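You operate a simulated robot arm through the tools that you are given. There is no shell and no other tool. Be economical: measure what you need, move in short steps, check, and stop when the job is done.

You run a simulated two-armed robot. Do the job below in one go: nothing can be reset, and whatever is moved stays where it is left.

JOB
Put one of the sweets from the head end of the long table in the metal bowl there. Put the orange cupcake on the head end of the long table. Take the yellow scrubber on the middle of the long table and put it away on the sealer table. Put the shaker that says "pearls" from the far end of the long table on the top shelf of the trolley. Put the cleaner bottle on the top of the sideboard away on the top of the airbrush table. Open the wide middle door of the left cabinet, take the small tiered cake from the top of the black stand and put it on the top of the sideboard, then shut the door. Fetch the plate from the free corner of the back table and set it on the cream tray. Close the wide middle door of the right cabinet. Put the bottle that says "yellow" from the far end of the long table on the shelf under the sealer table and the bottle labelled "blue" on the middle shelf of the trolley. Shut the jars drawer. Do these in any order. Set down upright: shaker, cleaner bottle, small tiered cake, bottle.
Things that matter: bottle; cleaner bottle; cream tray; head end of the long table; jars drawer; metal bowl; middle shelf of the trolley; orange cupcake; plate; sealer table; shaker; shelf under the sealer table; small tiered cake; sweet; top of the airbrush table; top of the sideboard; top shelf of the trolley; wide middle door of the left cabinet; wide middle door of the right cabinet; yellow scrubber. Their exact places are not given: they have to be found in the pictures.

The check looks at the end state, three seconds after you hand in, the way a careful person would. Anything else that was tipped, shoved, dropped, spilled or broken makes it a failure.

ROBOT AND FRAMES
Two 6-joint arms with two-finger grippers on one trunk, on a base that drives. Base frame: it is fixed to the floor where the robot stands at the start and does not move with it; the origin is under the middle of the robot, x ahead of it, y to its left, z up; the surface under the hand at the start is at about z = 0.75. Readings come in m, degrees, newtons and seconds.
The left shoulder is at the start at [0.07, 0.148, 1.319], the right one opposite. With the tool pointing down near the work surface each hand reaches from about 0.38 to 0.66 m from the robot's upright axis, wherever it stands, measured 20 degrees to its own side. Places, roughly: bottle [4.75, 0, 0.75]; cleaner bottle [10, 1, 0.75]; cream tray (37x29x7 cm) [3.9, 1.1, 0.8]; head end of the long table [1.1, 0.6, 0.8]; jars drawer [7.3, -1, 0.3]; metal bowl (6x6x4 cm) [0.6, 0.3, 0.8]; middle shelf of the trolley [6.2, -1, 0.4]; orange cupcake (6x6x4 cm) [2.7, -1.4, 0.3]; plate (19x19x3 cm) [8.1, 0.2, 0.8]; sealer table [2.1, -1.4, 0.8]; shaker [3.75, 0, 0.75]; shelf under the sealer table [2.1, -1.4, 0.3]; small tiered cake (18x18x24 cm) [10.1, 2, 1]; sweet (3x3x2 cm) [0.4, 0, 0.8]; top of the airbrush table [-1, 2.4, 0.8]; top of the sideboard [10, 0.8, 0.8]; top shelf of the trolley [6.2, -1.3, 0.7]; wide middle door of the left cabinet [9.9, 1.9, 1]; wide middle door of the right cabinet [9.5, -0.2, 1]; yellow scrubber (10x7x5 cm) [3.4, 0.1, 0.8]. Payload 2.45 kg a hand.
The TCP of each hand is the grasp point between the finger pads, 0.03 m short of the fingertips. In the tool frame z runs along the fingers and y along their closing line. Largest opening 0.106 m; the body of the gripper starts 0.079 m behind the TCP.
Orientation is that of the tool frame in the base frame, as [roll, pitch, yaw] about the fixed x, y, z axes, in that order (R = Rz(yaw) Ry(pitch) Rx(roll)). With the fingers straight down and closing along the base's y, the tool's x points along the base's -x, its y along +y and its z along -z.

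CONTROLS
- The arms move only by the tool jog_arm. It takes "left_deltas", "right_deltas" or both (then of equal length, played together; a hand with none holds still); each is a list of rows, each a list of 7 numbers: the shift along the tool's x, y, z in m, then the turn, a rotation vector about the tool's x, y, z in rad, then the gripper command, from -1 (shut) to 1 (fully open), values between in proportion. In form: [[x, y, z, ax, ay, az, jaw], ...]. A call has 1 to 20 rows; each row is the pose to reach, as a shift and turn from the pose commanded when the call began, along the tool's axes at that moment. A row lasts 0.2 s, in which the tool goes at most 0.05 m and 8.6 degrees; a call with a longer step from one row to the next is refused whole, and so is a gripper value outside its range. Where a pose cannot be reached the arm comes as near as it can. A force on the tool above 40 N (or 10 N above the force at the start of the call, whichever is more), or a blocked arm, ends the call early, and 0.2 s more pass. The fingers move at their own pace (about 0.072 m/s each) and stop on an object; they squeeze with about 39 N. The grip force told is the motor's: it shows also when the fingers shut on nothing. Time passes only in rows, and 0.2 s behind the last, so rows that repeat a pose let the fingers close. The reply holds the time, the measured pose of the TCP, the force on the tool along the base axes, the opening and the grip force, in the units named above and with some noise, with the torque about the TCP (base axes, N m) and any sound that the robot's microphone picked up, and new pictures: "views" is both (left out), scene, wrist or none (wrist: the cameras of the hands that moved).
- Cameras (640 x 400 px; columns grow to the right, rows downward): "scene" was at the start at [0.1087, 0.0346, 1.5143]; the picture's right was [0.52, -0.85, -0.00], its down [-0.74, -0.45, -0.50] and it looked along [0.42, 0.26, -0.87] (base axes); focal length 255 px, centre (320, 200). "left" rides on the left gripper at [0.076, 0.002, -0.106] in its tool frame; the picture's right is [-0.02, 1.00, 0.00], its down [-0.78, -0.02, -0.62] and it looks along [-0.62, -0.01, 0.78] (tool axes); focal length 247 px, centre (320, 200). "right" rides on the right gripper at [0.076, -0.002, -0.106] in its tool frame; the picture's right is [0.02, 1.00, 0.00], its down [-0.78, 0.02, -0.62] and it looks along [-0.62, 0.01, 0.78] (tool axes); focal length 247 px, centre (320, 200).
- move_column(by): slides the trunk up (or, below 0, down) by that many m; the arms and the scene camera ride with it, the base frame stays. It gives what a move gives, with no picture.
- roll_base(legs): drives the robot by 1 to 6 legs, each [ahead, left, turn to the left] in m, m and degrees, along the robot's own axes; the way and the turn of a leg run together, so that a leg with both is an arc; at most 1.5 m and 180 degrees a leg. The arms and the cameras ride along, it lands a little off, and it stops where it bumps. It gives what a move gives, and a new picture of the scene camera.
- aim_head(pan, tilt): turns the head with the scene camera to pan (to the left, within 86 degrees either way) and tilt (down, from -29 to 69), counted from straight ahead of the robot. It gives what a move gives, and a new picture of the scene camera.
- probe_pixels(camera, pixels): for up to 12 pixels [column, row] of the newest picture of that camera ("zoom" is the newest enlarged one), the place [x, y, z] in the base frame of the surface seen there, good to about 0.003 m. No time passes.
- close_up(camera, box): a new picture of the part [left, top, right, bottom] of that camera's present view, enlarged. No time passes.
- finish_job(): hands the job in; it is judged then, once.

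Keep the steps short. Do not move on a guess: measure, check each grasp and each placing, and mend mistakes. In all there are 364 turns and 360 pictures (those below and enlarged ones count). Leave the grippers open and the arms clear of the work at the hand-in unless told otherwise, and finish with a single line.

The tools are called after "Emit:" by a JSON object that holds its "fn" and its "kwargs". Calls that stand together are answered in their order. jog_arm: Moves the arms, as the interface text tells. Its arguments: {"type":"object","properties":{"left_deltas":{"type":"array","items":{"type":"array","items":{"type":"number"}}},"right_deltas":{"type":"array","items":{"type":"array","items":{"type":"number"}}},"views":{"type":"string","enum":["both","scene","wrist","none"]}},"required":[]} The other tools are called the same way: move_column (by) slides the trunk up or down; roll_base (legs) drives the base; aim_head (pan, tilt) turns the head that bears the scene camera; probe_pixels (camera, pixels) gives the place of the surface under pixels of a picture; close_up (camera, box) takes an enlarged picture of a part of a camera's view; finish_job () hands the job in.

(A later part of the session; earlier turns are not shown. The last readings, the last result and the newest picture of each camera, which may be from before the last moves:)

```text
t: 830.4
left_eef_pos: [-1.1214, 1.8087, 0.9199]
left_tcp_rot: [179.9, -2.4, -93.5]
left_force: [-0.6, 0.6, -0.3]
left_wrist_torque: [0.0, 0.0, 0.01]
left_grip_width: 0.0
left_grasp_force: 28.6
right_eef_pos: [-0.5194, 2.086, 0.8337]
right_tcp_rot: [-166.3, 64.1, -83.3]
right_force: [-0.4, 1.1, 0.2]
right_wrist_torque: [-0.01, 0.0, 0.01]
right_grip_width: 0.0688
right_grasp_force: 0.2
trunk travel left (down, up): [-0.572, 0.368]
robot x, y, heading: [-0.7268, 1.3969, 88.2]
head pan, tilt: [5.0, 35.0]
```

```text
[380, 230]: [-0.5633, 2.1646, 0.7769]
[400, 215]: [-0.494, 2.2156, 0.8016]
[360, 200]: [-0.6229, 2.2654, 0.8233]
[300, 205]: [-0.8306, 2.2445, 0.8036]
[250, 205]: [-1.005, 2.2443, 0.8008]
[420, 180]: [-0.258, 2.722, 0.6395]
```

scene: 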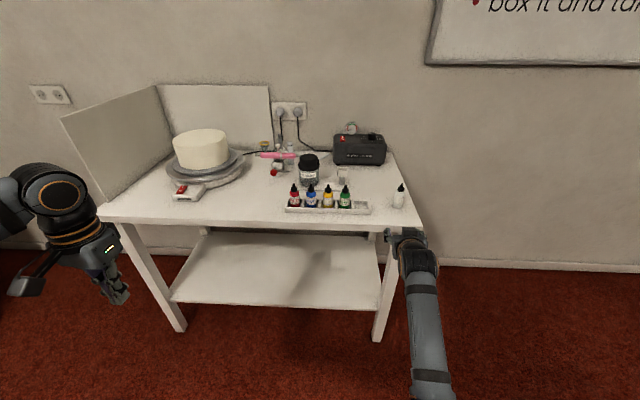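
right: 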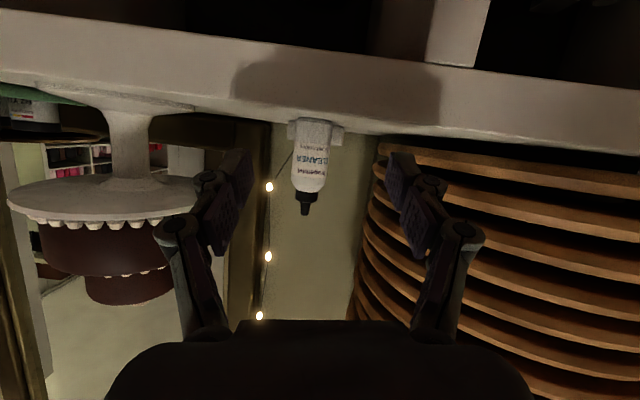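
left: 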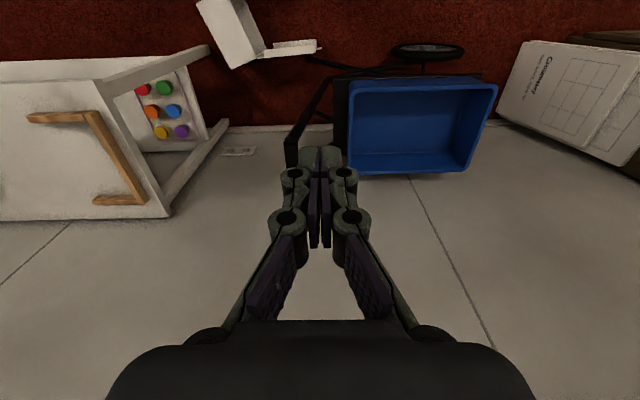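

The bottle is upright and nothing moved. Now along the left aisle: sideways first, then turn and go.

Emit:
{"fn": "roll_base", "kwargs": {"legs": [[0, -0.35, 0], [0, 0, -88], [0, 0.55, 0], [1.4, 0, 0], [1.4, 0, 0], [1.4, 0, 0]]}}

```text
t: 858.5
left_eef_pos: [4.1422, 2.3081, 0.9192]
left_tcp_rot: [179.7, -2.3, 176.6]
left_force: [0.6, -0.3, -0.2]
left_wrist_torque: [0.01, 0.0, -0.01]
left_grip_width: 0.0002
left_grasp_force: 28.8
right_eef_pos: [4.4202, 1.7059, 0.8339]
right_tcp_rot: [-166.2, 64.1, -173.3]
right_force: [-0.4, -0.1, 0.0]
right_wrist_torque: [-0.01, 0.0, 0.02]
right_grip_width: 0.069
right_grasp_force: 0.1
trunk travel left (down, up): [-0.572, 0.368]
robot x, y, heading: [3.7338, 1.9105, -1.9]
head pan, tilt: [5.0, 35.0]
```

scene: 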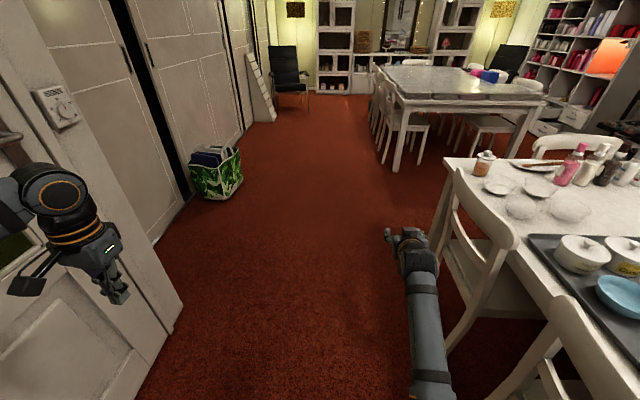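

Good position. I'll continue to the far room and round the back table's end.

Emit:
{"fn": "roll_base", "kwargs": {"legs": [[1.4, 0.1, 1.9], [1.4, 0, 0], [1.4, 0, 0], [1.12, 0, 0], [0, 0, -90], [1.3, 0, 0]]}}

```text
t: 893.5
left_eef_pos: [9.3286, 0.0396, 0.9204]
left_tcp_rot: [179.8, -2.3, 87.0]
left_force: [-0.1, 0.3, 0.1]
left_wrist_torque: [0.0, -0.01, 0.0]
left_grip_width: 0.0001
left_grasp_force: 28.6
right_eef_pos: [8.7305, -0.243, 0.8342]
right_tcp_rot: [-166.2, 64.1, 97.1]
right_force: [-0.7, 1.1, -0.5]
right_wrist_torque: [0.05, 0.02, -0.01]
right_grip_width: 0.0689
right_grasp_force: 0.0
trunk travel left (down, up): [-0.572, 0.368]
robot x, y, heading: [8.9301, 0.4466, -91.4]
head pan, tilt: [5.0, 35.0]
```

scene: 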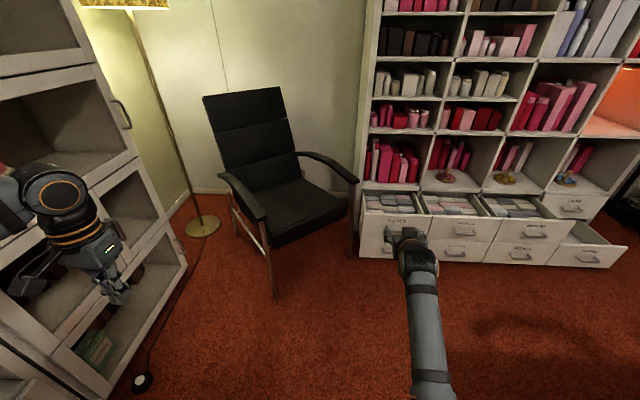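

The drawers look right. I'll raise the trunk, set the hand pointing down, then turn to face the back table and look at the plate.

Emit:
{"fn": "move_column", "kwargs": {"by": 0.2}}

Emit:
{"fn": "jog_arm", "kwargs": {"right_deltas": [[0, 0, 0, 0, 0.14, 0, 0.3], [0, 0, 0, 0, 0.28, 0, 0.3], [0, 0, 0, 0, 0.42, 0, 0.3], [0, 0, 0, 0, 0.56, 0, 0.3], [0, 0, 0, 0, 0.7, 0, 0.3], [0, 0, 0, 0, 0.84, 0, 0.3], [0, 0, 0, 0, 0.98, 0, 0.3], [0, 0, 0, 0, 1.12, 0, 0.3]], "views": "none"}}

Emit:
{"fn": "roll_base", "kwargs": {"legs": [[0.45, 0, 0], [0, 0, -89]]}}

```text
t: 895.7
left_eef_pos: [9.3304, 0.0389, 1.1191]
left_tcp_rot: [179.9, -2.5, 87.0]
left_force: [-0.3, 0.9, 0.8]
left_wrist_torque: [0.01, 0.0, 0.02]
left_grip_width: 0.0
left_grasp_force: 28.5
right_eef_pos: [8.7291, -0.2429, 1.0345]
right_tcp_rot: [-166.1, 64.1, 97.1]
right_force: [1.0, 0.2, -0.4]
right_wrist_torque: [0.0, -0.01, -0.02]
right_grip_width: 0.0691
right_grasp_force: 0.1
trunk travel left (down, up): [-0.772, 0.168]
robot x, y, heading: [8.9283, 0.4456, -91.6]
head pan, tilt: [5.0, 35.0]
```

```text
t: 897.5
left_eef_pos: [9.3293, 0.0392, 1.119]
left_tcp_rot: [180.0, -2.5, 87.0]
left_force: [0.2, 0.2, 1.2]
left_wrist_torque: [0.03, 0.0, 0.0]
left_grip_width: 0.0
left_grasp_force: 28.5
right_eef_pos: [8.7292, -0.2373, 1.0325]
right_tcp_rot: [-173.9, 0.5, 84.7]
right_force: [-1.7, 0.1, -0.6]
right_wrist_torque: [-0.03, -0.01, 0.01]
right_grip_width: 0.0688
right_grasp_force: 0.0
right hand out of reach, approached as far as the arm can: row 8
trunk travel left (down, up): [-0.772, 0.168]
robot x, y, heading: [8.9312, 0.4456, -91.5]
head pan, tilt: [5.0, 35.0]
```

```text
t: 903.9
left_eef_pos: [8.5274, -0.4189, 1.1201]
left_tcp_rot: [179.9, -2.5, -0.6]
left_force: [0.1, 0.7, -0.5]
left_wrist_torque: [0.0, -0.01, -0.01]
left_grip_width: 0.0
left_grasp_force: 28.4
right_eef_pos: [8.2243, 0.1705, 1.0338]
right_tcp_rot: [-173.9, 0.6, -2.9]
right_force: [-0.3, 0.1, -0.3]
right_wrist_torque: [0.02, 0.01, 0.01]
right_grip_width: 0.0688
right_grasp_force: 0.0
trunk travel left (down, up): [-0.772, 0.168]
robot x, y, heading: [8.9173, -0.0022, -179.3]
head pan, tilt: [5.0, 35.0]
```

scene: 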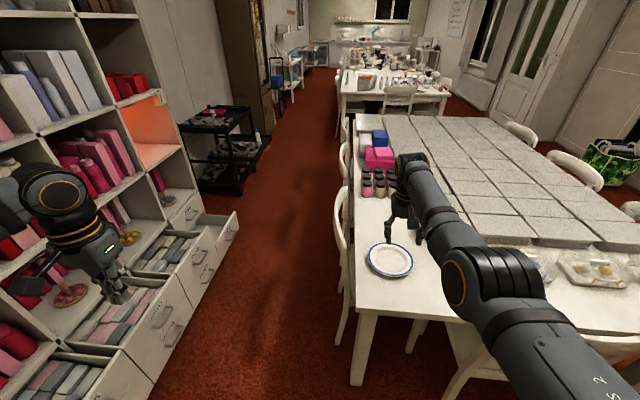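

Emit:
{"fn": "probe_pixels", "kwargs": {"camera": "scene", "pixels": [[369, 258], [412, 260], [390, 277], [392, 244], [390, 260], [360, 290], [430, 290], [380, 315], [375, 247], [406, 273]]}}

Emit:
{"fn": "jog_arm", "kwargs": {"right_deltas": [[0, 0, 0, 0, 0, 0, 0.3]], "views": "wrist"}}

```text
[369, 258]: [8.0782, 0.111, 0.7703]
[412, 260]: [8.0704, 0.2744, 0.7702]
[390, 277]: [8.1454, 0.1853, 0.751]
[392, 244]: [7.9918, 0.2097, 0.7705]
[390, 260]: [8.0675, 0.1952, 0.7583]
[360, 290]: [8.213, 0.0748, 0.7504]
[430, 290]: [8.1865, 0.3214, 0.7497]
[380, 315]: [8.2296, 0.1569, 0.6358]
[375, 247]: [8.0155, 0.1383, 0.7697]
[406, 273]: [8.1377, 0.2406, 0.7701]
```

```text
t: 904.3
left_eef_pos: [8.5272, -0.4183, 1.1193]
left_tcp_rot: [179.9, -2.4, -0.5]
left_force: [-0.1, -1.3, 0.4]
left_wrist_torque: [0.03, -0.02, -0.01]
left_grip_width: 0.0001
left_grasp_force: 28.4
right_eef_pos: [8.2251, 0.1693, 1.0327]
right_tcp_rot: [-174.0, 0.6, -2.8]
right_force: [0.2, 1.1, -0.1]
right_wrist_torque: [-0.02, 0.02, 0.01]
right_grip_width: 0.0688
right_grasp_force: 0.0
trunk travel left (down, up): [-0.772, 0.168]
robot x, y, heading: [8.9185, -0.0029, -179.1]
head pan, tilt: [5.0, 35.0]
```

right: 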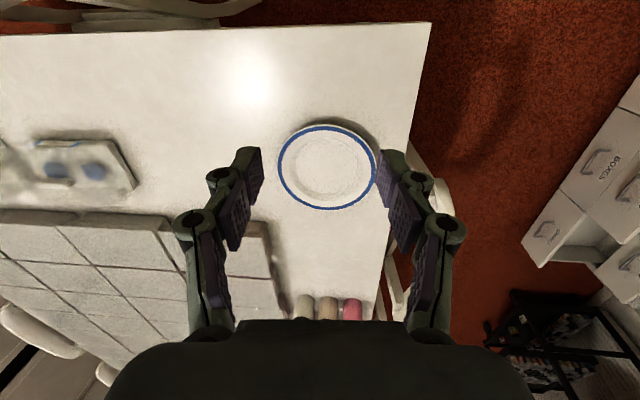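

The plate's centre is (8.072, 0.194), its rim z 0.770 and radius about 0.083. I'll straighten the tool, bring it over the +y rim at (8.072, 0.276) and lower.

Emit:
{"fn": "jog_arm", "kwargs": {"right_deltas": [[0, 0, 0, -0.05, 0, 0, 0], [0, 0, 0, -0.105, 0, 0, 0], [0, 0, 0, -0.105, 0, 0, 0]], "views": "none"}}

Emit:
{"fn": "roll_base", "kwargs": {"legs": [[0.153, -0.108, 0]]}}

Emit:
{"fn": "move_column", "kwargs": {"by": -0.19}}

Emit:
{"fn": "jog_arm", "kwargs": {"right_deltas": [[0, 0, 0, 0, 0, 0, -0.1]], "views": "wrist"}}

```text
t: 905.1
left_eef_pos: [8.5261, -0.4173, 1.1193]
left_tcp_rot: [179.9, -2.4, -0.6]
left_force: [-0.5, 0.2, -0.3]
left_wrist_torque: [0.0, 0.0, -0.02]
left_grip_width: 0.0001
left_grasp_force: 28.7
right_eef_pos: [8.2253, 0.1691, 1.0327]
right_tcp_rot: [179.9, 0.6, -2.9]
right_force: [-0.5, 0.5, -0.1]
right_wrist_torque: [0.0, 0.0, -0.02]
right_grip_width: 0.0533
right_grasp_force: 0.1
trunk travel left (down, up): [-0.772, 0.168]
robot x, y, heading: [8.9169, -0.0001, -179.1]
head pan, tilt: [5.0, 35.0]
```

```text
t: 906.7
left_eef_pos: [8.3773, -0.3166, 1.1202]
left_tcp_rot: [179.9, -2.3, -0.1]
left_force: [-0.3, 0.3, 0.4]
left_wrist_torque: [0.04, 0.04, 0.0]
left_grip_width: 0.0
left_grasp_force: 28.1
right_eef_pos: [8.0728, 0.2679, 1.0341]
right_tcp_rot: [180.0, 0.8, -2.4]
right_force: [0.2, 0.1, -0.4]
right_wrist_torque: [0.02, 0.03, 0.02]
right_grip_width: 0.0534
right_grasp_force: 0.1
trunk travel left (down, up): [-0.772, 0.168]
robot x, y, heading: [8.7628, 0.1035, -178.5]
head pan, tilt: [5.0, 35.0]
```

scene: 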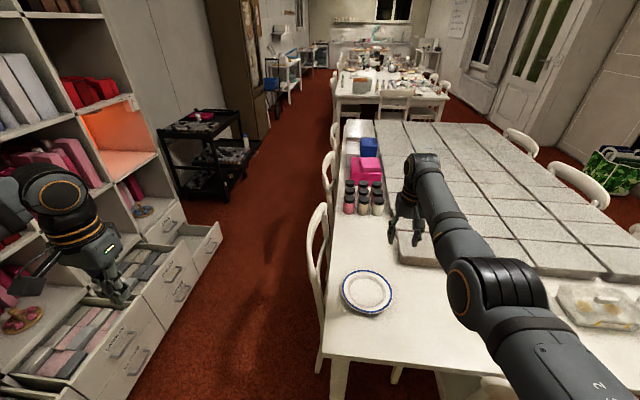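

```text
t: 908.8
left_eef_pos: [8.3756, -0.3152, 0.9288]
left_tcp_rot: [179.8, -2.4, -0.1]
left_force: [-0.3, 0.0, 0.0]
left_wrist_torque: [0.0, -0.02, 0.01]
left_grip_width: 0.0
left_grasp_force: 28.6
right_eef_pos: [8.0711, 0.2694, 0.8423]
right_tcp_rot: [179.8, 0.6, -2.3]
right_force: [-0.3, 1.1, -1.3]
right_wrist_torque: [0.01, 0.01, -0.03]
right_grip_width: 0.0529
right_grasp_force: 0.1
trunk travel left (down, up): [-0.582, 0.358]
robot x, y, heading: [8.7629, 0.1025, -178.6]
head pan, tilt: [5.0, 35.0]
```

```text
t: 909.1
left_eef_pos: [8.3763, -0.3148, 0.9294]
left_tcp_rot: [179.9, -2.4, -0.1]
left_force: [0.7, 0.2, -0.1]
left_wrist_torque: [0.0, -0.03, -0.01]
left_grip_width: 0.0
left_grasp_force: 28.7
right_eef_pos: [8.0705, 0.2694, 0.843]
right_tcp_rot: [179.9, 0.5, -2.4]
right_force: [-0.1, -0.1, 0.5]
right_wrist_torque: [0.03, -0.01, -0.03]
right_grip_width: 0.0477
right_grasp_force: 0.2
trunk travel left (down, up): [-0.582, 0.358]
robot x, y, heading: [8.7629, 0.102, -178.7]
head pan, tilt: [5.0, 35.0]
```

right: 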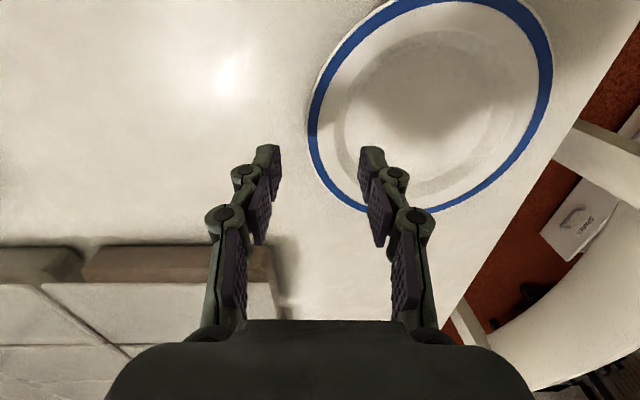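

The rim is between the fingers. I'll lower to z 0.794 and close.

Emit:
{"fn": "move_column", "kwargs": {"by": -0.048}}

Emit:
{"fn": "jog_arm", "kwargs": {"right_deltas": [[0, 0, 0, 0, 0, 0, -0.5], [0, 0, 0, 0, 0, 0, -1], [0, 0, 0, 0, 0, 0, -1], [0, 0, 0, 0, 0, 0, -1]], "views": "none"}}

Emit:
{"fn": "move_column", "kwargs": {"by": 0.04}}

Emit:
{"fn": "jog_arm", "kwargs": {"right_deltas": [[0, 0, 0, 0, 0, 0, -1]], "views": "wrist"}}

```text
t: 910.0
left_eef_pos: [8.3774, -0.3163, 0.8818]
left_tcp_rot: [-180.0, -2.4, -0.2]
left_force: [-0.7, 0.0, 0.3]
left_wrist_torque: [-0.02, 0.01, -0.02]
left_grip_width: 0.0
left_grasp_force: 28.4
right_eef_pos: [8.0717, 0.2689, 0.7951]
right_tcp_rot: [179.9, 0.7, -2.5]
right_force: [0.6, 0.5, -0.3]
right_wrist_torque: [0.03, -0.03, -0.01]
right_grip_width: 0.0478
right_grasp_force: 0.0
trunk travel left (down, up): [-0.534, 0.406]
robot x, y, heading: [8.7621, 0.1054, -178.7]
head pan, tilt: [5.0, 35.0]
```

```text
t: 911.0
left_eef_pos: [8.3758, -0.3154, 0.8822]
left_tcp_rot: [180.0, -2.4, -0.2]
left_force: [-0.6, -0.3, 0.9]
left_wrist_torque: [-0.05, 0.05, -0.01]
left_grip_width: 0.0
left_grasp_force: 28.7
right_eef_pos: [8.0712, 0.2705, 0.7971]
right_tcp_rot: [180.0, 0.7, -2.4]
right_force: [-3.2, 0.0, 7.1]
right_wrist_torque: [-0.61, -0.32, -0.26]
right_grip_width: 0.0296
right_grasp_force: 38.8
trunk travel left (down, up): [-0.534, 0.406]
robot x, y, heading: [8.765, 0.1045, -178.6]
head pan, tilt: [5.0, 35.0]
```

```text
t: 911.9
left_eef_pos: [8.3766, -0.3152, 0.9224]
left_tcp_rot: [179.9, -2.4, -0.1]
left_force: [-0.2, 0.6, -0.4]
left_wrist_torque: [0.0, -0.03, 0.0]
left_grip_width: 0.0001
left_grasp_force: 28.7
right_eef_pos: [8.0709, 0.2683, 0.8342]
right_tcp_rot: [-180.0, 0.5, -2.3]
right_force: [-0.2, 0.3, 0.2]
right_wrist_torque: [-0.01, -0.01, 0.0]
right_grip_width: 0.0
right_grasp_force: 28.2
trunk travel left (down, up): [-0.574, 0.366]
robot x, y, heading: [8.7642, 0.1038, -178.5]
head pan, tilt: [5.0, 35.0]
```

```text
t: 912.3
left_eef_pos: [8.3776, -0.3155, 0.9213]
left_tcp_rot: [179.9, -2.3, -0.1]
left_force: [-0.3, 0.3, -0.1]
left_wrist_torque: [0.04, -0.01, -0.01]
left_grip_width: 0.0
left_grasp_force: 28.6
right_eef_pos: [8.0703, 0.2684, 0.8339]
right_tcp_rot: [179.8, 0.6, -2.4]
right_force: [0.1, -0.4, 0.1]
right_wrist_torque: [0.05, 0.0, 0.01]
right_grip_width: 0.0
right_grasp_force: 28.4
trunk travel left (down, up): [-0.574, 0.366]
robot x, y, heading: [8.7649, 0.1064, -178.7]
head pan, tilt: [5.0, 35.0]
```

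right: 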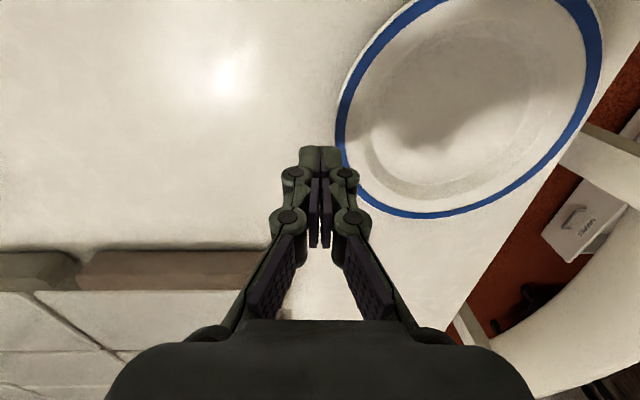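

The flared rim slipped out and the plate slid about 2 cm. Pinching the rim from above won't hold, so I'll make it overhang the table end slightly and pinch the rim from above and below. First I'll measure it now.

Emit:
{"fn": "probe_pixels", "kwargs": {"camera": "right", "pixels": [[340, 135], [590, 60], [430, 213], [460, 100], [400, 160], [365, 190], [520, 180], [440, 20], [370, 100]]}}

```text
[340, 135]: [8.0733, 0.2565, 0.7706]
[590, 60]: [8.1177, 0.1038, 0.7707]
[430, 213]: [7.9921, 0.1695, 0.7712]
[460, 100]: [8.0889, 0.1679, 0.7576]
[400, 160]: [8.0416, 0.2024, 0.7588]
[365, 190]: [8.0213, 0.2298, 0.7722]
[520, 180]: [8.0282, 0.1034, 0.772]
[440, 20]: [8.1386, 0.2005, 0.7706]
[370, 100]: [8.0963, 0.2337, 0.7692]
```

The plate's centre is (8.074, 0.173). I'll put the closed fingertips inside it and draw it about 10 cm toward the table end (x 8.24).

Emit:
{"fn": "roll_base", "kwargs": {"legs": [[-0.03, 0.096, 0]]}}

Emit:
{"fn": "move_column", "kwargs": {"by": -0.041}}

Emit:
{"fn": "roll_base", "kwargs": {"legs": [[-0.125, 0, 0]]}}

Emit:
{"fn": "move_column", "kwargs": {"by": 0.12}}

Emit:
{"fn": "probe_pixels", "kwargs": {"camera": "scene", "pixels": [[320, 300], [350, 300], [380, 300], [335, 320], [360, 330], [400, 320]]}}

```text
t: 913.4
left_eef_pos: [8.4108, -0.4155, 0.922]
left_tcp_rot: [179.9, -2.5, 0.2]
left_force: [-0.5, -0.3, -0.2]
left_wrist_torque: [-0.01, 0.0, 0.0]
left_grip_width: 0.0
left_grasp_force: 28.0
right_eef_pos: [8.1032, 0.1701, 0.8353]
right_tcp_rot: [179.9, 0.5, -2.2]
right_force: [-0.2, 0.1, -0.5]
right_wrist_torque: [0.01, -0.01, 0.01]
right_grip_width: 0.0
right_grasp_force: 28.5
trunk travel left (down, up): [-0.574, 0.366]
robot x, y, heading: [8.793, 0.0077, -178.6]
head pan, tilt: [5.0, 35.0]
```

scene: 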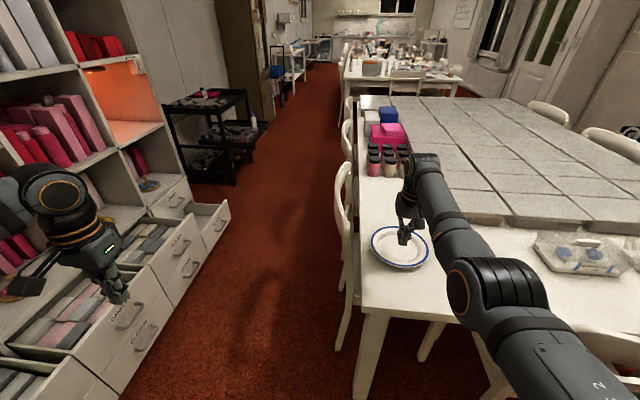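

```text
t: 914.3
left_eef_pos: [8.4102, -0.4141, 0.8813]
left_tcp_rot: [179.9, -2.4, 0.1]
left_force: [0.3, 0.1, -0.3]
left_wrist_torque: [0.01, -0.01, 0.01]
left_grip_width: 0.0001
left_grasp_force: 28.1
right_eef_pos: [8.1035, 0.1699, 0.7954]
right_tcp_rot: [179.9, 0.6, -2.1]
right_force: [-0.1, 0.0, 0.1]
right_wrist_torque: [-0.02, -0.01, -0.04]
right_grip_width: 0.0
right_grasp_force: 29.0
trunk travel left (down, up): [-0.533, 0.407]
robot x, y, heading: [8.7946, 0.0069, -178.6]
head pan, tilt: [5.0, 35.0]
```

```text
t: 915.5
left_eef_pos: [8.5329, -0.4098, 0.8801]
left_tcp_rot: [179.9, -2.4, -0.1]
left_force: [0.3, -0.7, 0.7]
left_wrist_torque: [-0.03, 0.0, -0.03]
left_grip_width: 0.0002
left_grasp_force: 28.8
right_eef_pos: [8.2251, 0.174, 0.7931]
right_tcp_rot: [179.9, 0.6, -2.4]
right_force: [0.1, -0.1, -1.0]
right_wrist_torque: [0.0, 0.03, -0.01]
right_grip_width: 0.0
right_grasp_force: 28.8
trunk travel left (down, up): [-0.533, 0.407]
robot x, y, heading: [8.9149, 0.0099, -178.4]
head pan, tilt: [5.0, 35.0]
```

scene: 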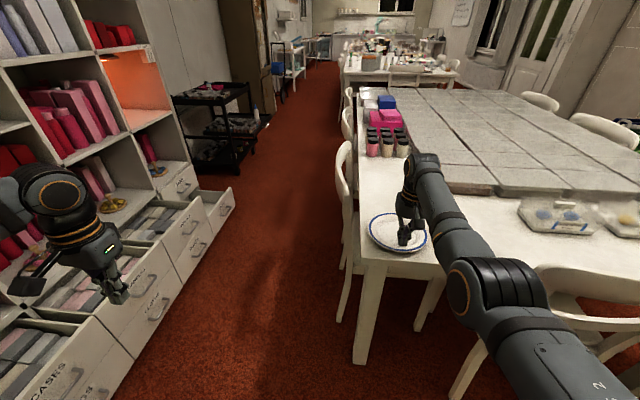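

```text
t: 917.0
left_eef_pos: [8.5314, -0.4107, 1.0009]
left_tcp_rot: [179.9, -2.5, 0.0]
left_force: [0.5, -0.5, 0.1]
left_wrist_torque: [0.03, -0.02, 0.02]
left_grip_width: 0.0001
left_grasp_force: 28.4
right_eef_pos: [8.2264, 0.1742, 0.9139]
right_tcp_rot: [179.9, 0.5, -2.4]
right_force: [-0.1, -1.6, -0.3]
right_wrist_torque: [-0.02, 0.03, 0.0]
right_grip_width: 0.0
right_grasp_force: 29.2
trunk travel left (down, up): [-0.653, 0.287]
robot x, y, heading: [8.9159, 0.0078, -178.5]
head pan, tilt: [5.0, 35.0]
```

```text
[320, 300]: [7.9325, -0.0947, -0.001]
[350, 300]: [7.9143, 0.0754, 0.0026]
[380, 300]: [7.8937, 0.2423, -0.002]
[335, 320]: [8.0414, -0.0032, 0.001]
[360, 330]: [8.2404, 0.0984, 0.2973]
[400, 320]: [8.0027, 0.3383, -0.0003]
```

Emit:
{"fn": "probe_pixels", "kwargs": {"camera": "scene", "pixels": [[369, 232], [427, 237], [395, 252], [393, 213], [380, 247], [412, 249], [372, 243], [365, 262], [430, 270], [390, 268]]}}

```text
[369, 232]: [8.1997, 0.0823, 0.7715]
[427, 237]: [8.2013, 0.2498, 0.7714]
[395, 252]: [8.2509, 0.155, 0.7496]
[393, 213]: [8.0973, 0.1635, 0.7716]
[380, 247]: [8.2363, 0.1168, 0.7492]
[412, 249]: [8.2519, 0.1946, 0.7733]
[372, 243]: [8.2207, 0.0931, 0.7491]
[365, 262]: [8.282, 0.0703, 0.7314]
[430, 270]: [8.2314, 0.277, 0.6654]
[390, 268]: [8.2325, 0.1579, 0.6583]
```

The table end is at x≈8.275 and the rim is at 8.264. I'll draw it 4.5 cm more so the rim overhangs about 3 cm.

Emit:
{"fn": "move_column", "kwargs": {"by": -0.119}}

Emit:
{"fn": "roll_base", "kwargs": {"legs": [[-0.046, 0, 0]]}}

Emit:
{"fn": "move_column", "kwargs": {"by": 0.15}}

Emit:
{"fn": "probe_pixels", "kwargs": {"camera": "scene", "pixels": [[369, 228], [428, 232], [395, 247], [393, 209], [380, 245], [412, 245], [405, 247], [360, 245], [440, 250]]}}

```text
t: 918.5
left_eef_pos: [8.5315, -0.4091, 0.8819]
left_tcp_rot: [179.9, -2.3, -0.1]
left_force: [0.5, 0.6, 0.3]
left_wrist_torque: [-0.02, 0.01, 0.02]
left_grip_width: 0.0
left_grasp_force: 28.9
right_eef_pos: [8.2251, 0.1746, 0.7944]
right_tcp_rot: [179.9, 0.6, -2.2]
right_force: [0.3, 0.2, 0.9]
right_wrist_torque: [0.01, -0.04, 0.0]
right_grip_width: 0.0001
right_grasp_force: 28.3
trunk travel left (down, up): [-0.534, 0.406]
robot x, y, heading: [8.9149, 0.01, -178.5]
head pan, tilt: [5.0, 35.0]
```

```text
t: 919.4
left_eef_pos: [8.5797, -0.4095, 0.8824]
left_tcp_rot: [179.9, -2.3, 0.0]
left_force: [-0.7, 0.4, 0.5]
left_wrist_torque: [0.01, 0.03, 0.0]
left_grip_width: 0.0
left_grasp_force: 28.6
right_eef_pos: [8.2725, 0.1749, 0.7957]
right_tcp_rot: [-180.0, 0.6, -2.4]
right_force: [-0.6, 0.0, 0.9]
right_wrist_torque: [0.0, 0.08, -0.03]
right_grip_width: 0.0002
right_grasp_force: 28.9
trunk travel left (down, up): [-0.534, 0.406]
robot x, y, heading: [8.963, 0.0111, -178.6]
head pan, tilt: [5.0, 35.0]
```

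scene: 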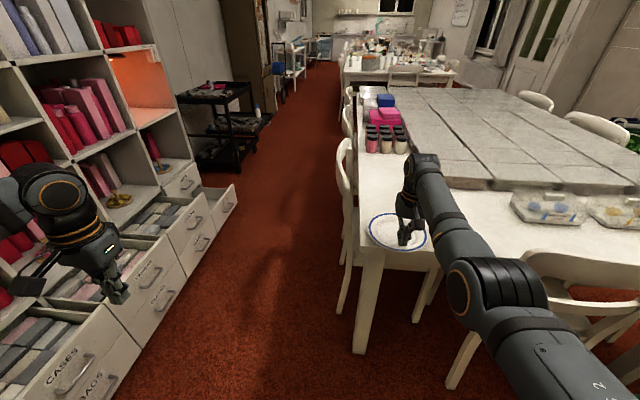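

```text
t: 921.2
left_eef_pos: [8.5776, -0.4089, 1.0312]
left_tcp_rot: [179.9, -2.4, 0.0]
left_force: [-0.7, 0.6, 1.0]
left_wrist_torque: [0.0, 0.02, 0.0]
left_grip_width: 0.0001
left_grasp_force: 28.2
right_eef_pos: [8.2725, 0.1758, 0.9434]
right_tcp_rot: [179.9, 0.5, -2.3]
right_force: [0.4, -0.6, -0.5]
right_wrist_torque: [0.0, 0.01, 0.04]
right_grip_width: 0.0003
right_grasp_force: 28.4
trunk travel left (down, up): [-0.684, 0.256]
robot x, y, heading: [8.9654, 0.0115, -178.7]
head pan, tilt: [5.0, 35.0]
```

```text
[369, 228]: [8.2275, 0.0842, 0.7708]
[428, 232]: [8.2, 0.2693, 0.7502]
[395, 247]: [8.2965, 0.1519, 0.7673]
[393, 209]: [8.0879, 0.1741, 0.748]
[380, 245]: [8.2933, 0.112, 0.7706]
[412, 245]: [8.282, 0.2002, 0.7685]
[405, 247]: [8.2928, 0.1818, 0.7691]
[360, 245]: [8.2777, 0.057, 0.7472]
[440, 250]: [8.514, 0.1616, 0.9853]
```

The plate overhangs by about 3 cm. I'll back off, tilt the hand forward and roll it 90° so the jaw closes vertically.

Emit:
{"fn": "roll_base", "kwargs": {"legs": [[-0.25, 0, 0]]}}

Emit:
{"fn": "jog_arm", "kwargs": {"right_deltas": [[0, 0, 0, 0, -0.14, 0, -1], [0, 0, 0, 0, -0.28, 0, -0.5], [0, 0, 0, 0, -0.42, 0, -0.3], [0, 0, 0, 0, -0.56, 0, -0.3], [0, 0, 0, 0, -0.7, 0, -0.3], [0, 0, 0, 0, -0.84, 0, -0.3], [0, 0, 0, 0, -0.98, 0, -0.3], [0, 0, 0, 0, -1.12, 0, -0.3], [0, 0, 0, 0, -1.22, 0, -0.3]], "views": "none"}}

Emit:
{"fn": "jog_arm", "kwargs": {"right_deltas": [[0, 0, 0, 0, 0, 0.14, -0.3], [0, 0, 0, 0, 0, 0.28, -0.3], [0, 0, 0, 0, 0, 0.42, -0.3], [0, 0, 0, 0, 0, 0.56, -0.3], [0, 0, 0, 0, 0, 0.7, -0.3], [0, 0, 0, 0, 0, 0.84, -0.3], [0, 0, 0, 0, 0, 0.98, -0.3], [0, 0, 0, 0, 0, 1.12, -0.3], [0, 0, 0, 0, 0, 1.26, -0.3], [0, 0, 0, 0, 0, 1.4, -0.3], [0, 0, 0, 0, 0, 1.54, -0.3]], "views": "none"}}

```text
t: 923.0
left_eef_pos: [8.8328, -0.4053, 1.0317]
left_tcp_rot: [180.0, -2.5, 0.4]
left_force: [-0.4, -0.6, 0.4]
left_wrist_torque: [-0.01, -0.01, 0.02]
left_grip_width: 0.0003
left_grasp_force: 29.0
right_eef_pos: [8.5228, 0.1785, 0.9448]
right_tcp_rot: [180.0, 0.5, -2.0]
right_force: [0.6, 0.9, 0.3]
right_wrist_torque: [-0.02, -0.03, 0.02]
right_grip_width: 0.0
right_grasp_force: 28.5
trunk travel left (down, up): [-0.684, 0.256]
robot x, y, heading: [9.2181, 0.0217, -178.1]
head pan, tilt: [5.0, 35.0]
```

scene: 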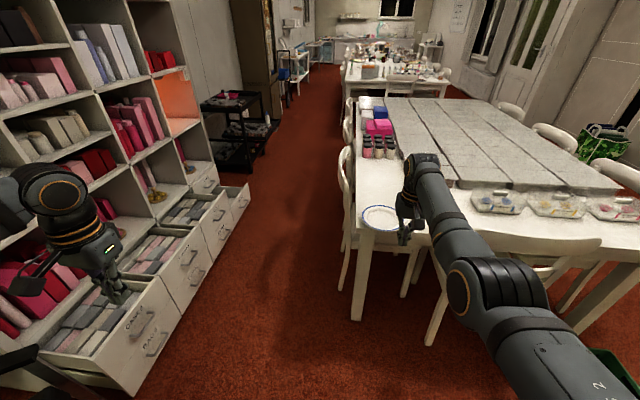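

```text
t: 925.0
left_eef_pos: [8.8339, -0.4034, 1.0311]
left_tcp_rot: [179.8, -2.4, 0.2]
left_force: [0.2, -0.2, 0.3]
left_wrist_torque: [-0.01, 0.02, 0.02]
left_grip_width: 0.0
left_grasp_force: 29.1
right_eef_pos: [8.5225, 0.1775, 0.9444]
right_tcp_rot: [179.8, 70.7, -2.1]
right_force: [0.1, 0.2, 0.4]
right_wrist_torque: [0.0, 0.03, 0.02]
right_grip_width: 0.0368
right_grasp_force: 0.0
trunk travel left (down, up): [-0.684, 0.256]
robot x, y, heading: [9.214, 0.0202, -178.0]
head pan, tilt: [5.0, 35.0]
```

```text
t: 927.4
left_eef_pos: [8.8335, -0.4041, 1.0316]
left_tcp_rot: [179.8, -2.4, 0.4]
left_force: [-0.4, 0.2, 0.4]
left_wrist_torque: [0.01, 0.0, 0.0]
left_grip_width: 0.0001
left_grasp_force: 28.4
right_eef_pos: [8.5233, 0.1773, 0.9442]
right_tcp_rot: [109.7, 1.5, -91.4]
right_force: [1.3, -0.4, 0.1]
right_wrist_torque: [0.02, 0.0, 0.04]
right_grip_width: 0.0372
right_grasp_force: 0.1
trunk travel left (down, up): [-0.684, 0.256]
robot x, y, heading: [9.2118, 0.0198, -178.1]
head pan, tilt: [5.0, 35.0]
```

The hand points at the plate with the jaw vertical. I'll lower to rim height and advance so the pads straddle the overhanging rim.

Emit:
{"fn": "move_column", "kwargs": {"by": -0.172}}

Emit:
{"fn": "roll_base", "kwargs": {"legs": [[0.205, 0.011, 0]]}}

Emit:
{"fn": "jog_arm", "kwargs": {"right_deltas": [[0, 0, 0, 0, 0, 0, -0.3]], "views": "wrist"}}

```text
t: 929.3
left_eef_pos: [8.8334, -0.4042, 0.86]
left_tcp_rot: [179.9, -2.4, 0.3]
left_force: [-0.1, 0.3, -0.4]
left_wrist_torque: [0.0, 0.01, 0.02]
left_grip_width: 0.0
left_grasp_force: 28.4
right_eef_pos: [8.5232, 0.1781, 0.7723]
right_tcp_rot: [109.6, 1.6, -91.5]
right_force: [-0.3, 0.0, 0.0]
right_wrist_torque: [0.03, 0.02, -0.04]
right_grip_width: 0.0372
right_grasp_force: 0.1
trunk travel left (down, up): [-0.512, 0.428]
robot x, y, heading: [9.2121, 0.0177, -178.1]
head pan, tilt: [5.0, 35.0]
```

```text
t: 931.0
left_eef_pos: [8.6295, -0.4238, 0.8592]
left_tcp_rot: [179.8, -2.5, 0.6]
left_force: [-0.3, -0.1, -0.8]
left_wrist_torque: [0.0, -0.02, -0.01]
left_grip_width: 0.0
left_grasp_force: 28.4
right_eef_pos: [8.3194, 0.1567, 0.7706]
right_tcp_rot: [109.6, 1.6, -91.1]
right_force: [0.2, 1.0, -0.2]
right_wrist_torque: [0.03, 0.01, 0.02]
right_grip_width: 0.0375
right_grasp_force: 0.0
trunk travel left (down, up): [-0.512, 0.428]
robot x, y, heading: [9.01, -0.0012, -177.8]
head pan, tilt: [5.0, 35.0]
```

scene: 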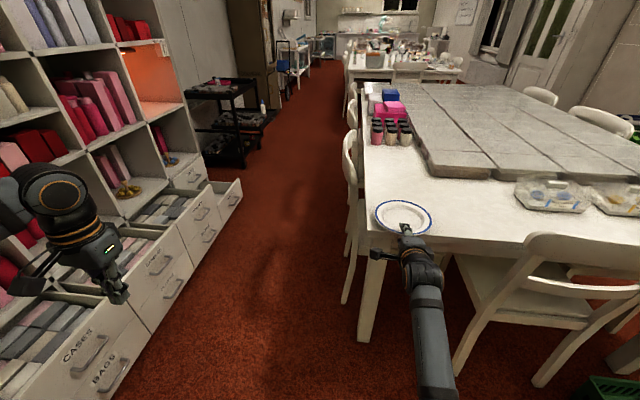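

```text
t: 931.4
left_eef_pos: [8.6321, -0.4227, 0.8599]
left_tcp_rot: [179.9, -2.4, 0.6]
left_force: [-0.2, -0.7, -0.2]
left_wrist_torque: [0.02, 0.01, 0.02]
left_grip_width: 0.0
left_grasp_force: 28.7
right_eef_pos: [8.3184, 0.1558, 0.7724]
right_tcp_rot: [109.6, 1.6, -91.1]
right_force: [0.0, -0.1, -0.1]
right_wrist_torque: [0.01, 0.04, -0.01]
right_grip_width: 0.037
right_grasp_force: 0.0
trunk travel left (down, up): [-0.512, 0.428]
robot x, y, heading: [9.0136, -0.0022, -178.0]
head pan, tilt: [5.0, 35.0]
```

right: 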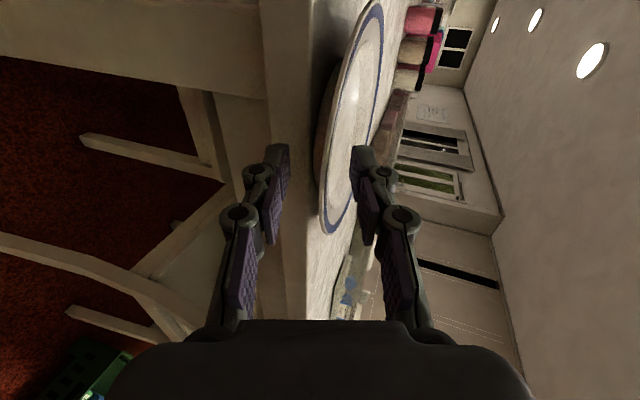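

The rim is between upper and lower fingers. I'll go 1.2 cm further and close.

Emit:
{"fn": "roll_base", "kwargs": {"legs": [[0.014, -0.006, 0]]}}

Emit:
{"fn": "jog_arm", "kwargs": {"right_deltas": [[0, 0, 0, 0, 0, 0, -0.7], [0, 0, 0, 0, 0, 0, -1], [0, 0, 0, 0, 0, 0, -1], [0, 0, 0, 0, 0, 0, -1]], "views": "none"}}

Emit:
{"fn": "move_column", "kwargs": {"by": 0.06}}

Emit:
{"fn": "jog_arm", "kwargs": {"right_deltas": [[0, 0, 0, 0, 0, 0, -1]], "views": "both"}}

```text
t: 932.1
left_eef_pos: [8.6167, -0.4196, 0.8597]
left_tcp_rot: [179.9, -2.5, 0.6]
left_force: [-1.0, -0.5, 0.2]
left_wrist_torque: [0.01, -0.01, -0.02]
left_grip_width: 0.0
left_grasp_force: 28.8
right_eef_pos: [8.3054, 0.162, 0.7718]
right_tcp_rot: [109.7, 1.5, -91.0]
right_force: [0.3, -0.5, -0.7]
right_wrist_torque: [0.01, 0.0, 0.0]
right_grip_width: 0.0372
right_grasp_force: 0.1
trunk travel left (down, up): [-0.512, 0.428]
robot x, y, heading: [8.9988, 0.0069, -178.2]
head pan, tilt: [5.0, 35.0]
```

scene: 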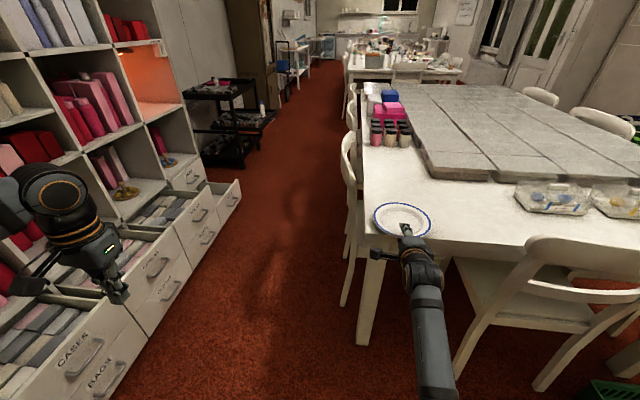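

```text
t: 933.1
left_eef_pos: [8.6153, -0.4188, 0.859]
left_tcp_rot: [179.9, -2.4, 0.5]
left_force: [-0.4, 0.2, 0.4]
left_wrist_torque: [-0.05, -0.03, 0.0]
left_grip_width: 0.0002
left_grasp_force: 28.8
right_eef_pos: [8.3047, 0.1624, 0.7714]
right_tcp_rot: [109.6, 1.6, -91.1]
right_force: [0.0, 0.6, -2.3]
right_wrist_torque: [0.03, -0.15, 0.04]
right_grip_width: 0.0097
right_grasp_force: 36.9
trunk travel left (down, up): [-0.512, 0.428]
robot x, y, heading: [8.9931, 0.0106, -178.2]
head pan, tilt: [5.0, 35.0]
```

```text
t: 934.1
left_eef_pos: [8.6174, -0.4174, 0.9187]
left_tcp_rot: [179.9, -2.6, 0.6]
left_force: [-0.1, -0.5, 0.0]
left_wrist_torque: [-0.03, 0.0, 0.03]
left_grip_width: 0.0002
left_grasp_force: 28.6
right_eef_pos: [8.3045, 0.1617, 0.8322]
right_tcp_rot: [109.6, 1.6, -91.1]
right_force: [0.5, -0.4, -2.2]
right_wrist_torque: [-0.01, -0.13, -0.03]
right_grip_width: 0.0098
right_grasp_force: 37.2
trunk travel left (down, up): [-0.572, 0.368]
robot x, y, heading: [8.9966, 0.0032, -178.0]
head pan, tilt: [5.0, 35.0]
```

```text
t: 934.5
left_eef_pos: [8.6159, -0.4194, 0.9192]
left_tcp_rot: [179.9, -2.4, 0.5]
left_force: [0.4, 0.9, -0.3]
left_wrist_torque: [0.03, 0.03, 0.0]
left_grip_width: 0.0001
left_grasp_force: 28.7
right_eef_pos: [8.3042, 0.1623, 0.8314]
right_tcp_rot: [109.7, 1.6, -91.1]
right_force: [-0.1, -0.8, -1.5]
right_wrist_torque: [0.02, -0.17, 0.05]
right_grip_width: 0.0096
right_grasp_force: 37.3
trunk travel left (down, up): [-0.572, 0.368]
robot x, y, heading: [8.9991, 0.0075, -178.0]
head pan, tilt: [5.0, 35.0]
```

scene: 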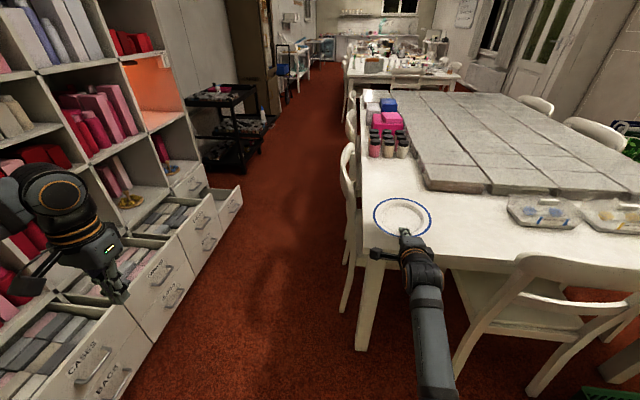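
right: 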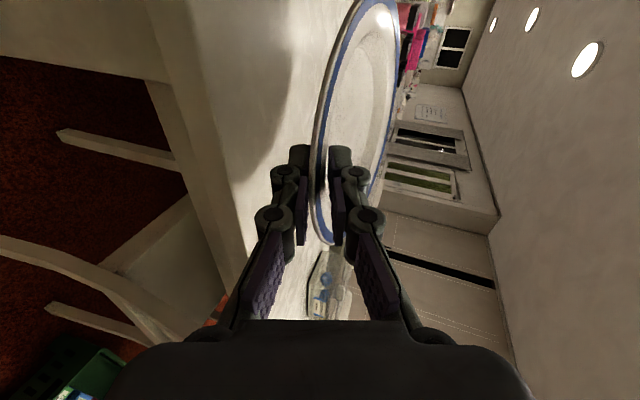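

The plate is held level (about 2 N). I'll raise the trunk and carry it round to the left aisle.

Emit:
{"fn": "move_column", "kwargs": {"by": 0.2}}

Emit:
{"fn": "roll_base", "kwargs": {"legs": [[-0.06, 0, -2], [0, -1.0, 0], [0, -1.0, 0], [1.4, 0, 0], [1.4, 0, 0], [1.2, 0, 0]]}}

```text
t: 936.7
left_eef_pos: [8.6157, -0.4187, 1.1185]
left_tcp_rot: [179.9, -2.5, 0.6]
left_force: [0.0, 0.0, -0.1]
left_wrist_torque: [-0.01, 0.02, -0.03]
left_grip_width: 0.0
left_grasp_force: 28.7
right_eef_pos: [8.3043, 0.1617, 1.0325]
right_tcp_rot: [109.6, 1.5, -91.1]
right_force: [0.5, -1.0, -1.9]
right_wrist_torque: [0.04, -0.17, 0.07]
right_grip_width: 0.0095
right_grasp_force: 36.7
trunk travel left (down, up): [-0.772, 0.168]
robot x, y, heading: [9.0004, 0.0092, -178.2]
head pan, tilt: [5.0, 35.0]
```

```text
t: 966.3
left_eef_pos: [4.6164, 1.3777, 1.1207]
left_tcp_rot: [179.9, -2.4, 2.8]
left_force: [0.3, 0.3, -0.1]
left_wrist_torque: [-0.01, -0.02, 0.02]
left_grip_width: 0.0001
left_grasp_force: 28.8
right_eef_pos: [4.2818, 1.946, 1.0319]
right_tcp_rot: [109.6, 1.6, -88.8]
right_force: [0.0, -0.6, -2.3]
right_wrist_torque: [-0.04, -0.14, -0.03]
right_grip_width: 0.0096
right_grasp_force: 37.4
trunk travel left (down, up): [-0.772, 0.168]
robot x, y, heading: [4.9808, 1.8166, -175.8]
head pan, tilt: [5.0, 35.0]
```

scene: 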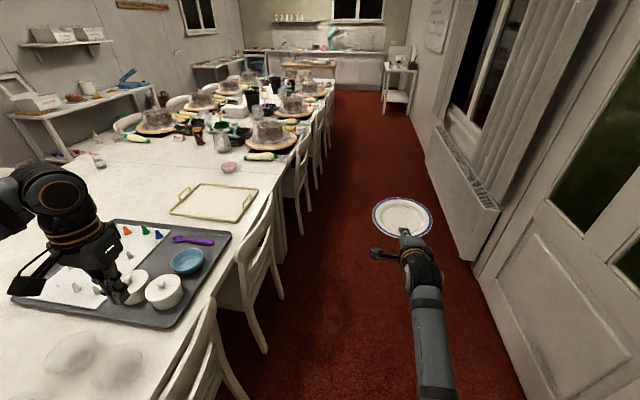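

The tray is in view. I'll measure it.

Emit:
{"fn": "probe_pixels", "kwargs": {"camera": "scene", "pixels": [[205, 184], [257, 190], [237, 221], [170, 213], [215, 202], [183, 195], [247, 203], [230, 186], [205, 217], [160, 228], [265, 205]]}}

Emit:
{"fn": "close_up", "kwargs": {"camera": "scene", "box": [150, 160, 290, 250]}}

```text
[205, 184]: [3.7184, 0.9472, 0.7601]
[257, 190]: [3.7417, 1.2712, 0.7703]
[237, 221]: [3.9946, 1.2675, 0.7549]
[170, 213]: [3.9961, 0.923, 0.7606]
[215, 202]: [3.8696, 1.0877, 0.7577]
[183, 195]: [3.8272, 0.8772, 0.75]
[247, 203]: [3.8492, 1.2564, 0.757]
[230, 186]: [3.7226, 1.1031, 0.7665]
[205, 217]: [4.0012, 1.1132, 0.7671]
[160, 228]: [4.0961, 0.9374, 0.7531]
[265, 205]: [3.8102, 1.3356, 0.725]
```

```text
4.44 times, centred on (220, 205) of scene
```

zoom: 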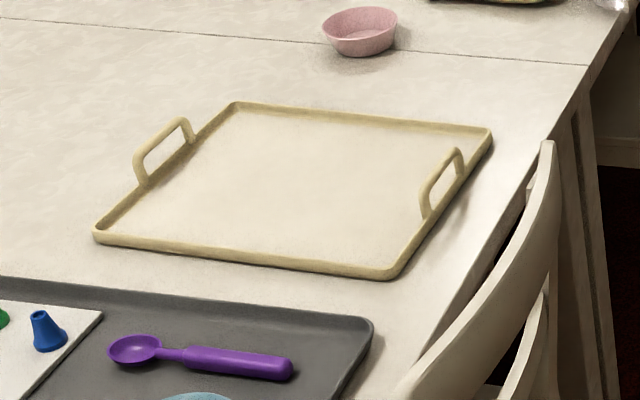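

The tray spans x 3.72–4.00, y 0.92–1.27, with handles at its y ends (to z≈0.82, x 3.80–3.91). I'll check the chairs in front of it.

Emit:
{"fn": "probe_pixels", "kwargs": {"camera": "scene", "pixels": [[271, 195], [262, 240], [240, 265], [268, 320], [215, 310], [190, 360], [305, 150], [290, 190], [255, 290], [245, 178]]}}

```text
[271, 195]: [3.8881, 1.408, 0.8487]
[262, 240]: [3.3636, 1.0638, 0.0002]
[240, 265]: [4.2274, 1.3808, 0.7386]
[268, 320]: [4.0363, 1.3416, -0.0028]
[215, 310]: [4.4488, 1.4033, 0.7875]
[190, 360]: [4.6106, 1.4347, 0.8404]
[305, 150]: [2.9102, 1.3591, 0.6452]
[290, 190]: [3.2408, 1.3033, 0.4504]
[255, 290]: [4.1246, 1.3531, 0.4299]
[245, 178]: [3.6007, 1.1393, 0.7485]
```

Chair A covers x 3.88–4.25 at y 1.41, so I'll come in diagonally from x≈3.5, left of the tray's handle. First I'll move to a pre-position and turn.

Emit:
{"fn": "roll_base", "kwargs": {"legs": [[1.0, -0.2, 0], [0.522, -0.173, 0], [0, 0, 119.2]]}}

```text
t: 979.1
left_eef_pos: [4.0149, 1.9476, 1.1181]
left_tcp_rot: [179.9, -2.5, 120.0]
left_force: [-0.3, 0.0, -0.4]
left_wrist_torque: [-0.03, -0.02, -0.01]
left_grip_width: 0.0003
left_grasp_force: 28.9
right_eef_pos: [3.6626, 1.3892, 1.0319]
right_tcp_rot: [109.6, 1.6, 28.4]
right_force: [0.7, -0.1, -2.5]
right_wrist_torque: [0.16, 0.08, 0.01]
right_grip_width: 0.0099
right_grasp_force: 36.8
trunk travel left (down, up): [-0.772, 0.168]
robot x, y, heading: [3.4589, 2.0678, -58.4]
head pan, tilt: [5.0, 35.0]
```

scene: 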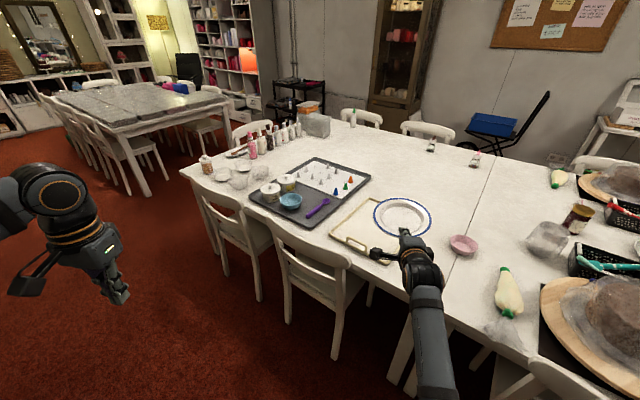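

I'll move in so the plate is above the tray's free area (centre about (3.83, 1.115)), then lower.

Emit:
{"fn": "roll_base", "kwargs": {"legs": [[0.243, 0.004, 0]]}}

Emit:
{"fn": "move_column", "kwargs": {"by": -0.2}}

Emit:
{"fn": "close_up", "kwargs": {"camera": "scene", "box": [290, 150, 500, 290]}}

```text
t: 980.9
left_eef_pos: [4.1417, 1.7414, 1.1205]
left_tcp_rot: [179.8, -2.4, 119.6]
left_force: [0.4, 0.2, -0.3]
left_wrist_torque: [0.0, 0.01, 0.02]
left_grip_width: 0.0001
left_grasp_force: 28.7
right_eef_pos: [3.7847, 1.1859, 1.0323]
right_tcp_rot: [109.7, 1.6, 28.0]
right_force: [-0.5, -0.8, -1.8]
right_wrist_torque: [0.1, 0.03, -0.03]
right_grip_width: 0.0095
right_grasp_force: 36.8
trunk travel left (down, up): [-0.772, 0.168]
robot x, y, heading: [3.5862, 1.8647, -58.9]
head pan, tilt: [5.0, 35.0]
```

scene: 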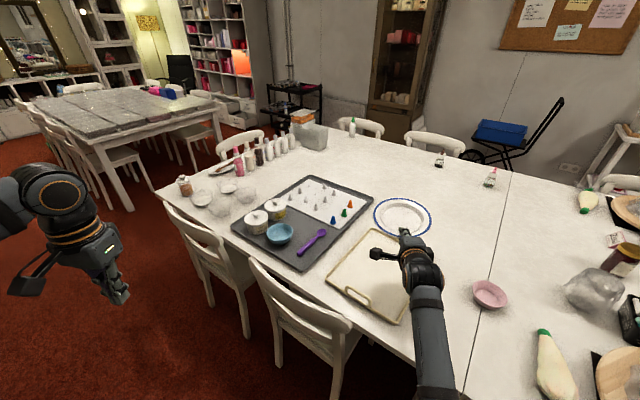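

```text
t: 983.0
left_eef_pos: [4.1417, 1.7413, 0.9207]
left_tcp_rot: [179.8, -2.5, 119.6]
left_force: [-0.7, 0.6, -0.3]
left_wrist_torque: [0.02, 0.01, 0.0]
left_grip_width: 0.0
left_grasp_force: 28.4
right_eef_pos: [3.7842, 1.1861, 0.8315]
right_tcp_rot: [109.5, 1.6, 28.0]
right_force: [0.3, 0.4, -1.9]
right_wrist_torque: [0.16, 0.11, 0.03]
right_grip_width: 0.0098
right_grasp_force: 37.2
trunk travel left (down, up): [-0.572, 0.368]
robot x, y, heading: [3.5858, 1.8671, -58.9]
head pan, tilt: [5.0, 35.0]
```

```text
2.86 times, centred on (395, 220) of scene
```

zoom: 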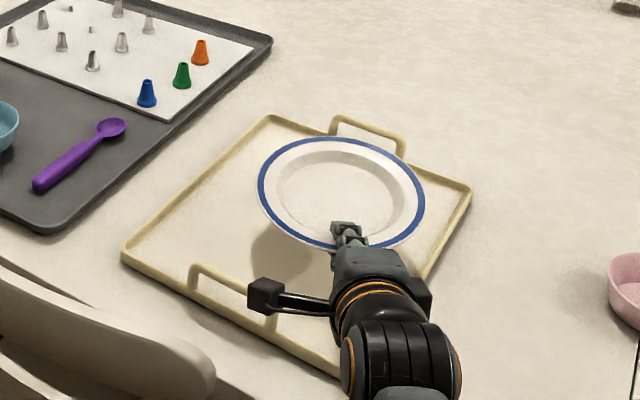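

Emit:
{"fn": "probe_pixels", "kwargs": {"camera": "zoom", "pixels": [[272, 322], [194, 270], [235, 278], [330, 362], [260, 200], [424, 200], [340, 140], [440, 240], [300, 100]]}}

```text
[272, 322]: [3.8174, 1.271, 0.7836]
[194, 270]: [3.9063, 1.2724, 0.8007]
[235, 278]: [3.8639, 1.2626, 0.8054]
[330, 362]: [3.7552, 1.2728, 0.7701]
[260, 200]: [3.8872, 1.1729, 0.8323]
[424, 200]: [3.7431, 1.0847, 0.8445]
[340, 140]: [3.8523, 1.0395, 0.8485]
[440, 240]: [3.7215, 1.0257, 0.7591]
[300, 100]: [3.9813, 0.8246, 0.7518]
```

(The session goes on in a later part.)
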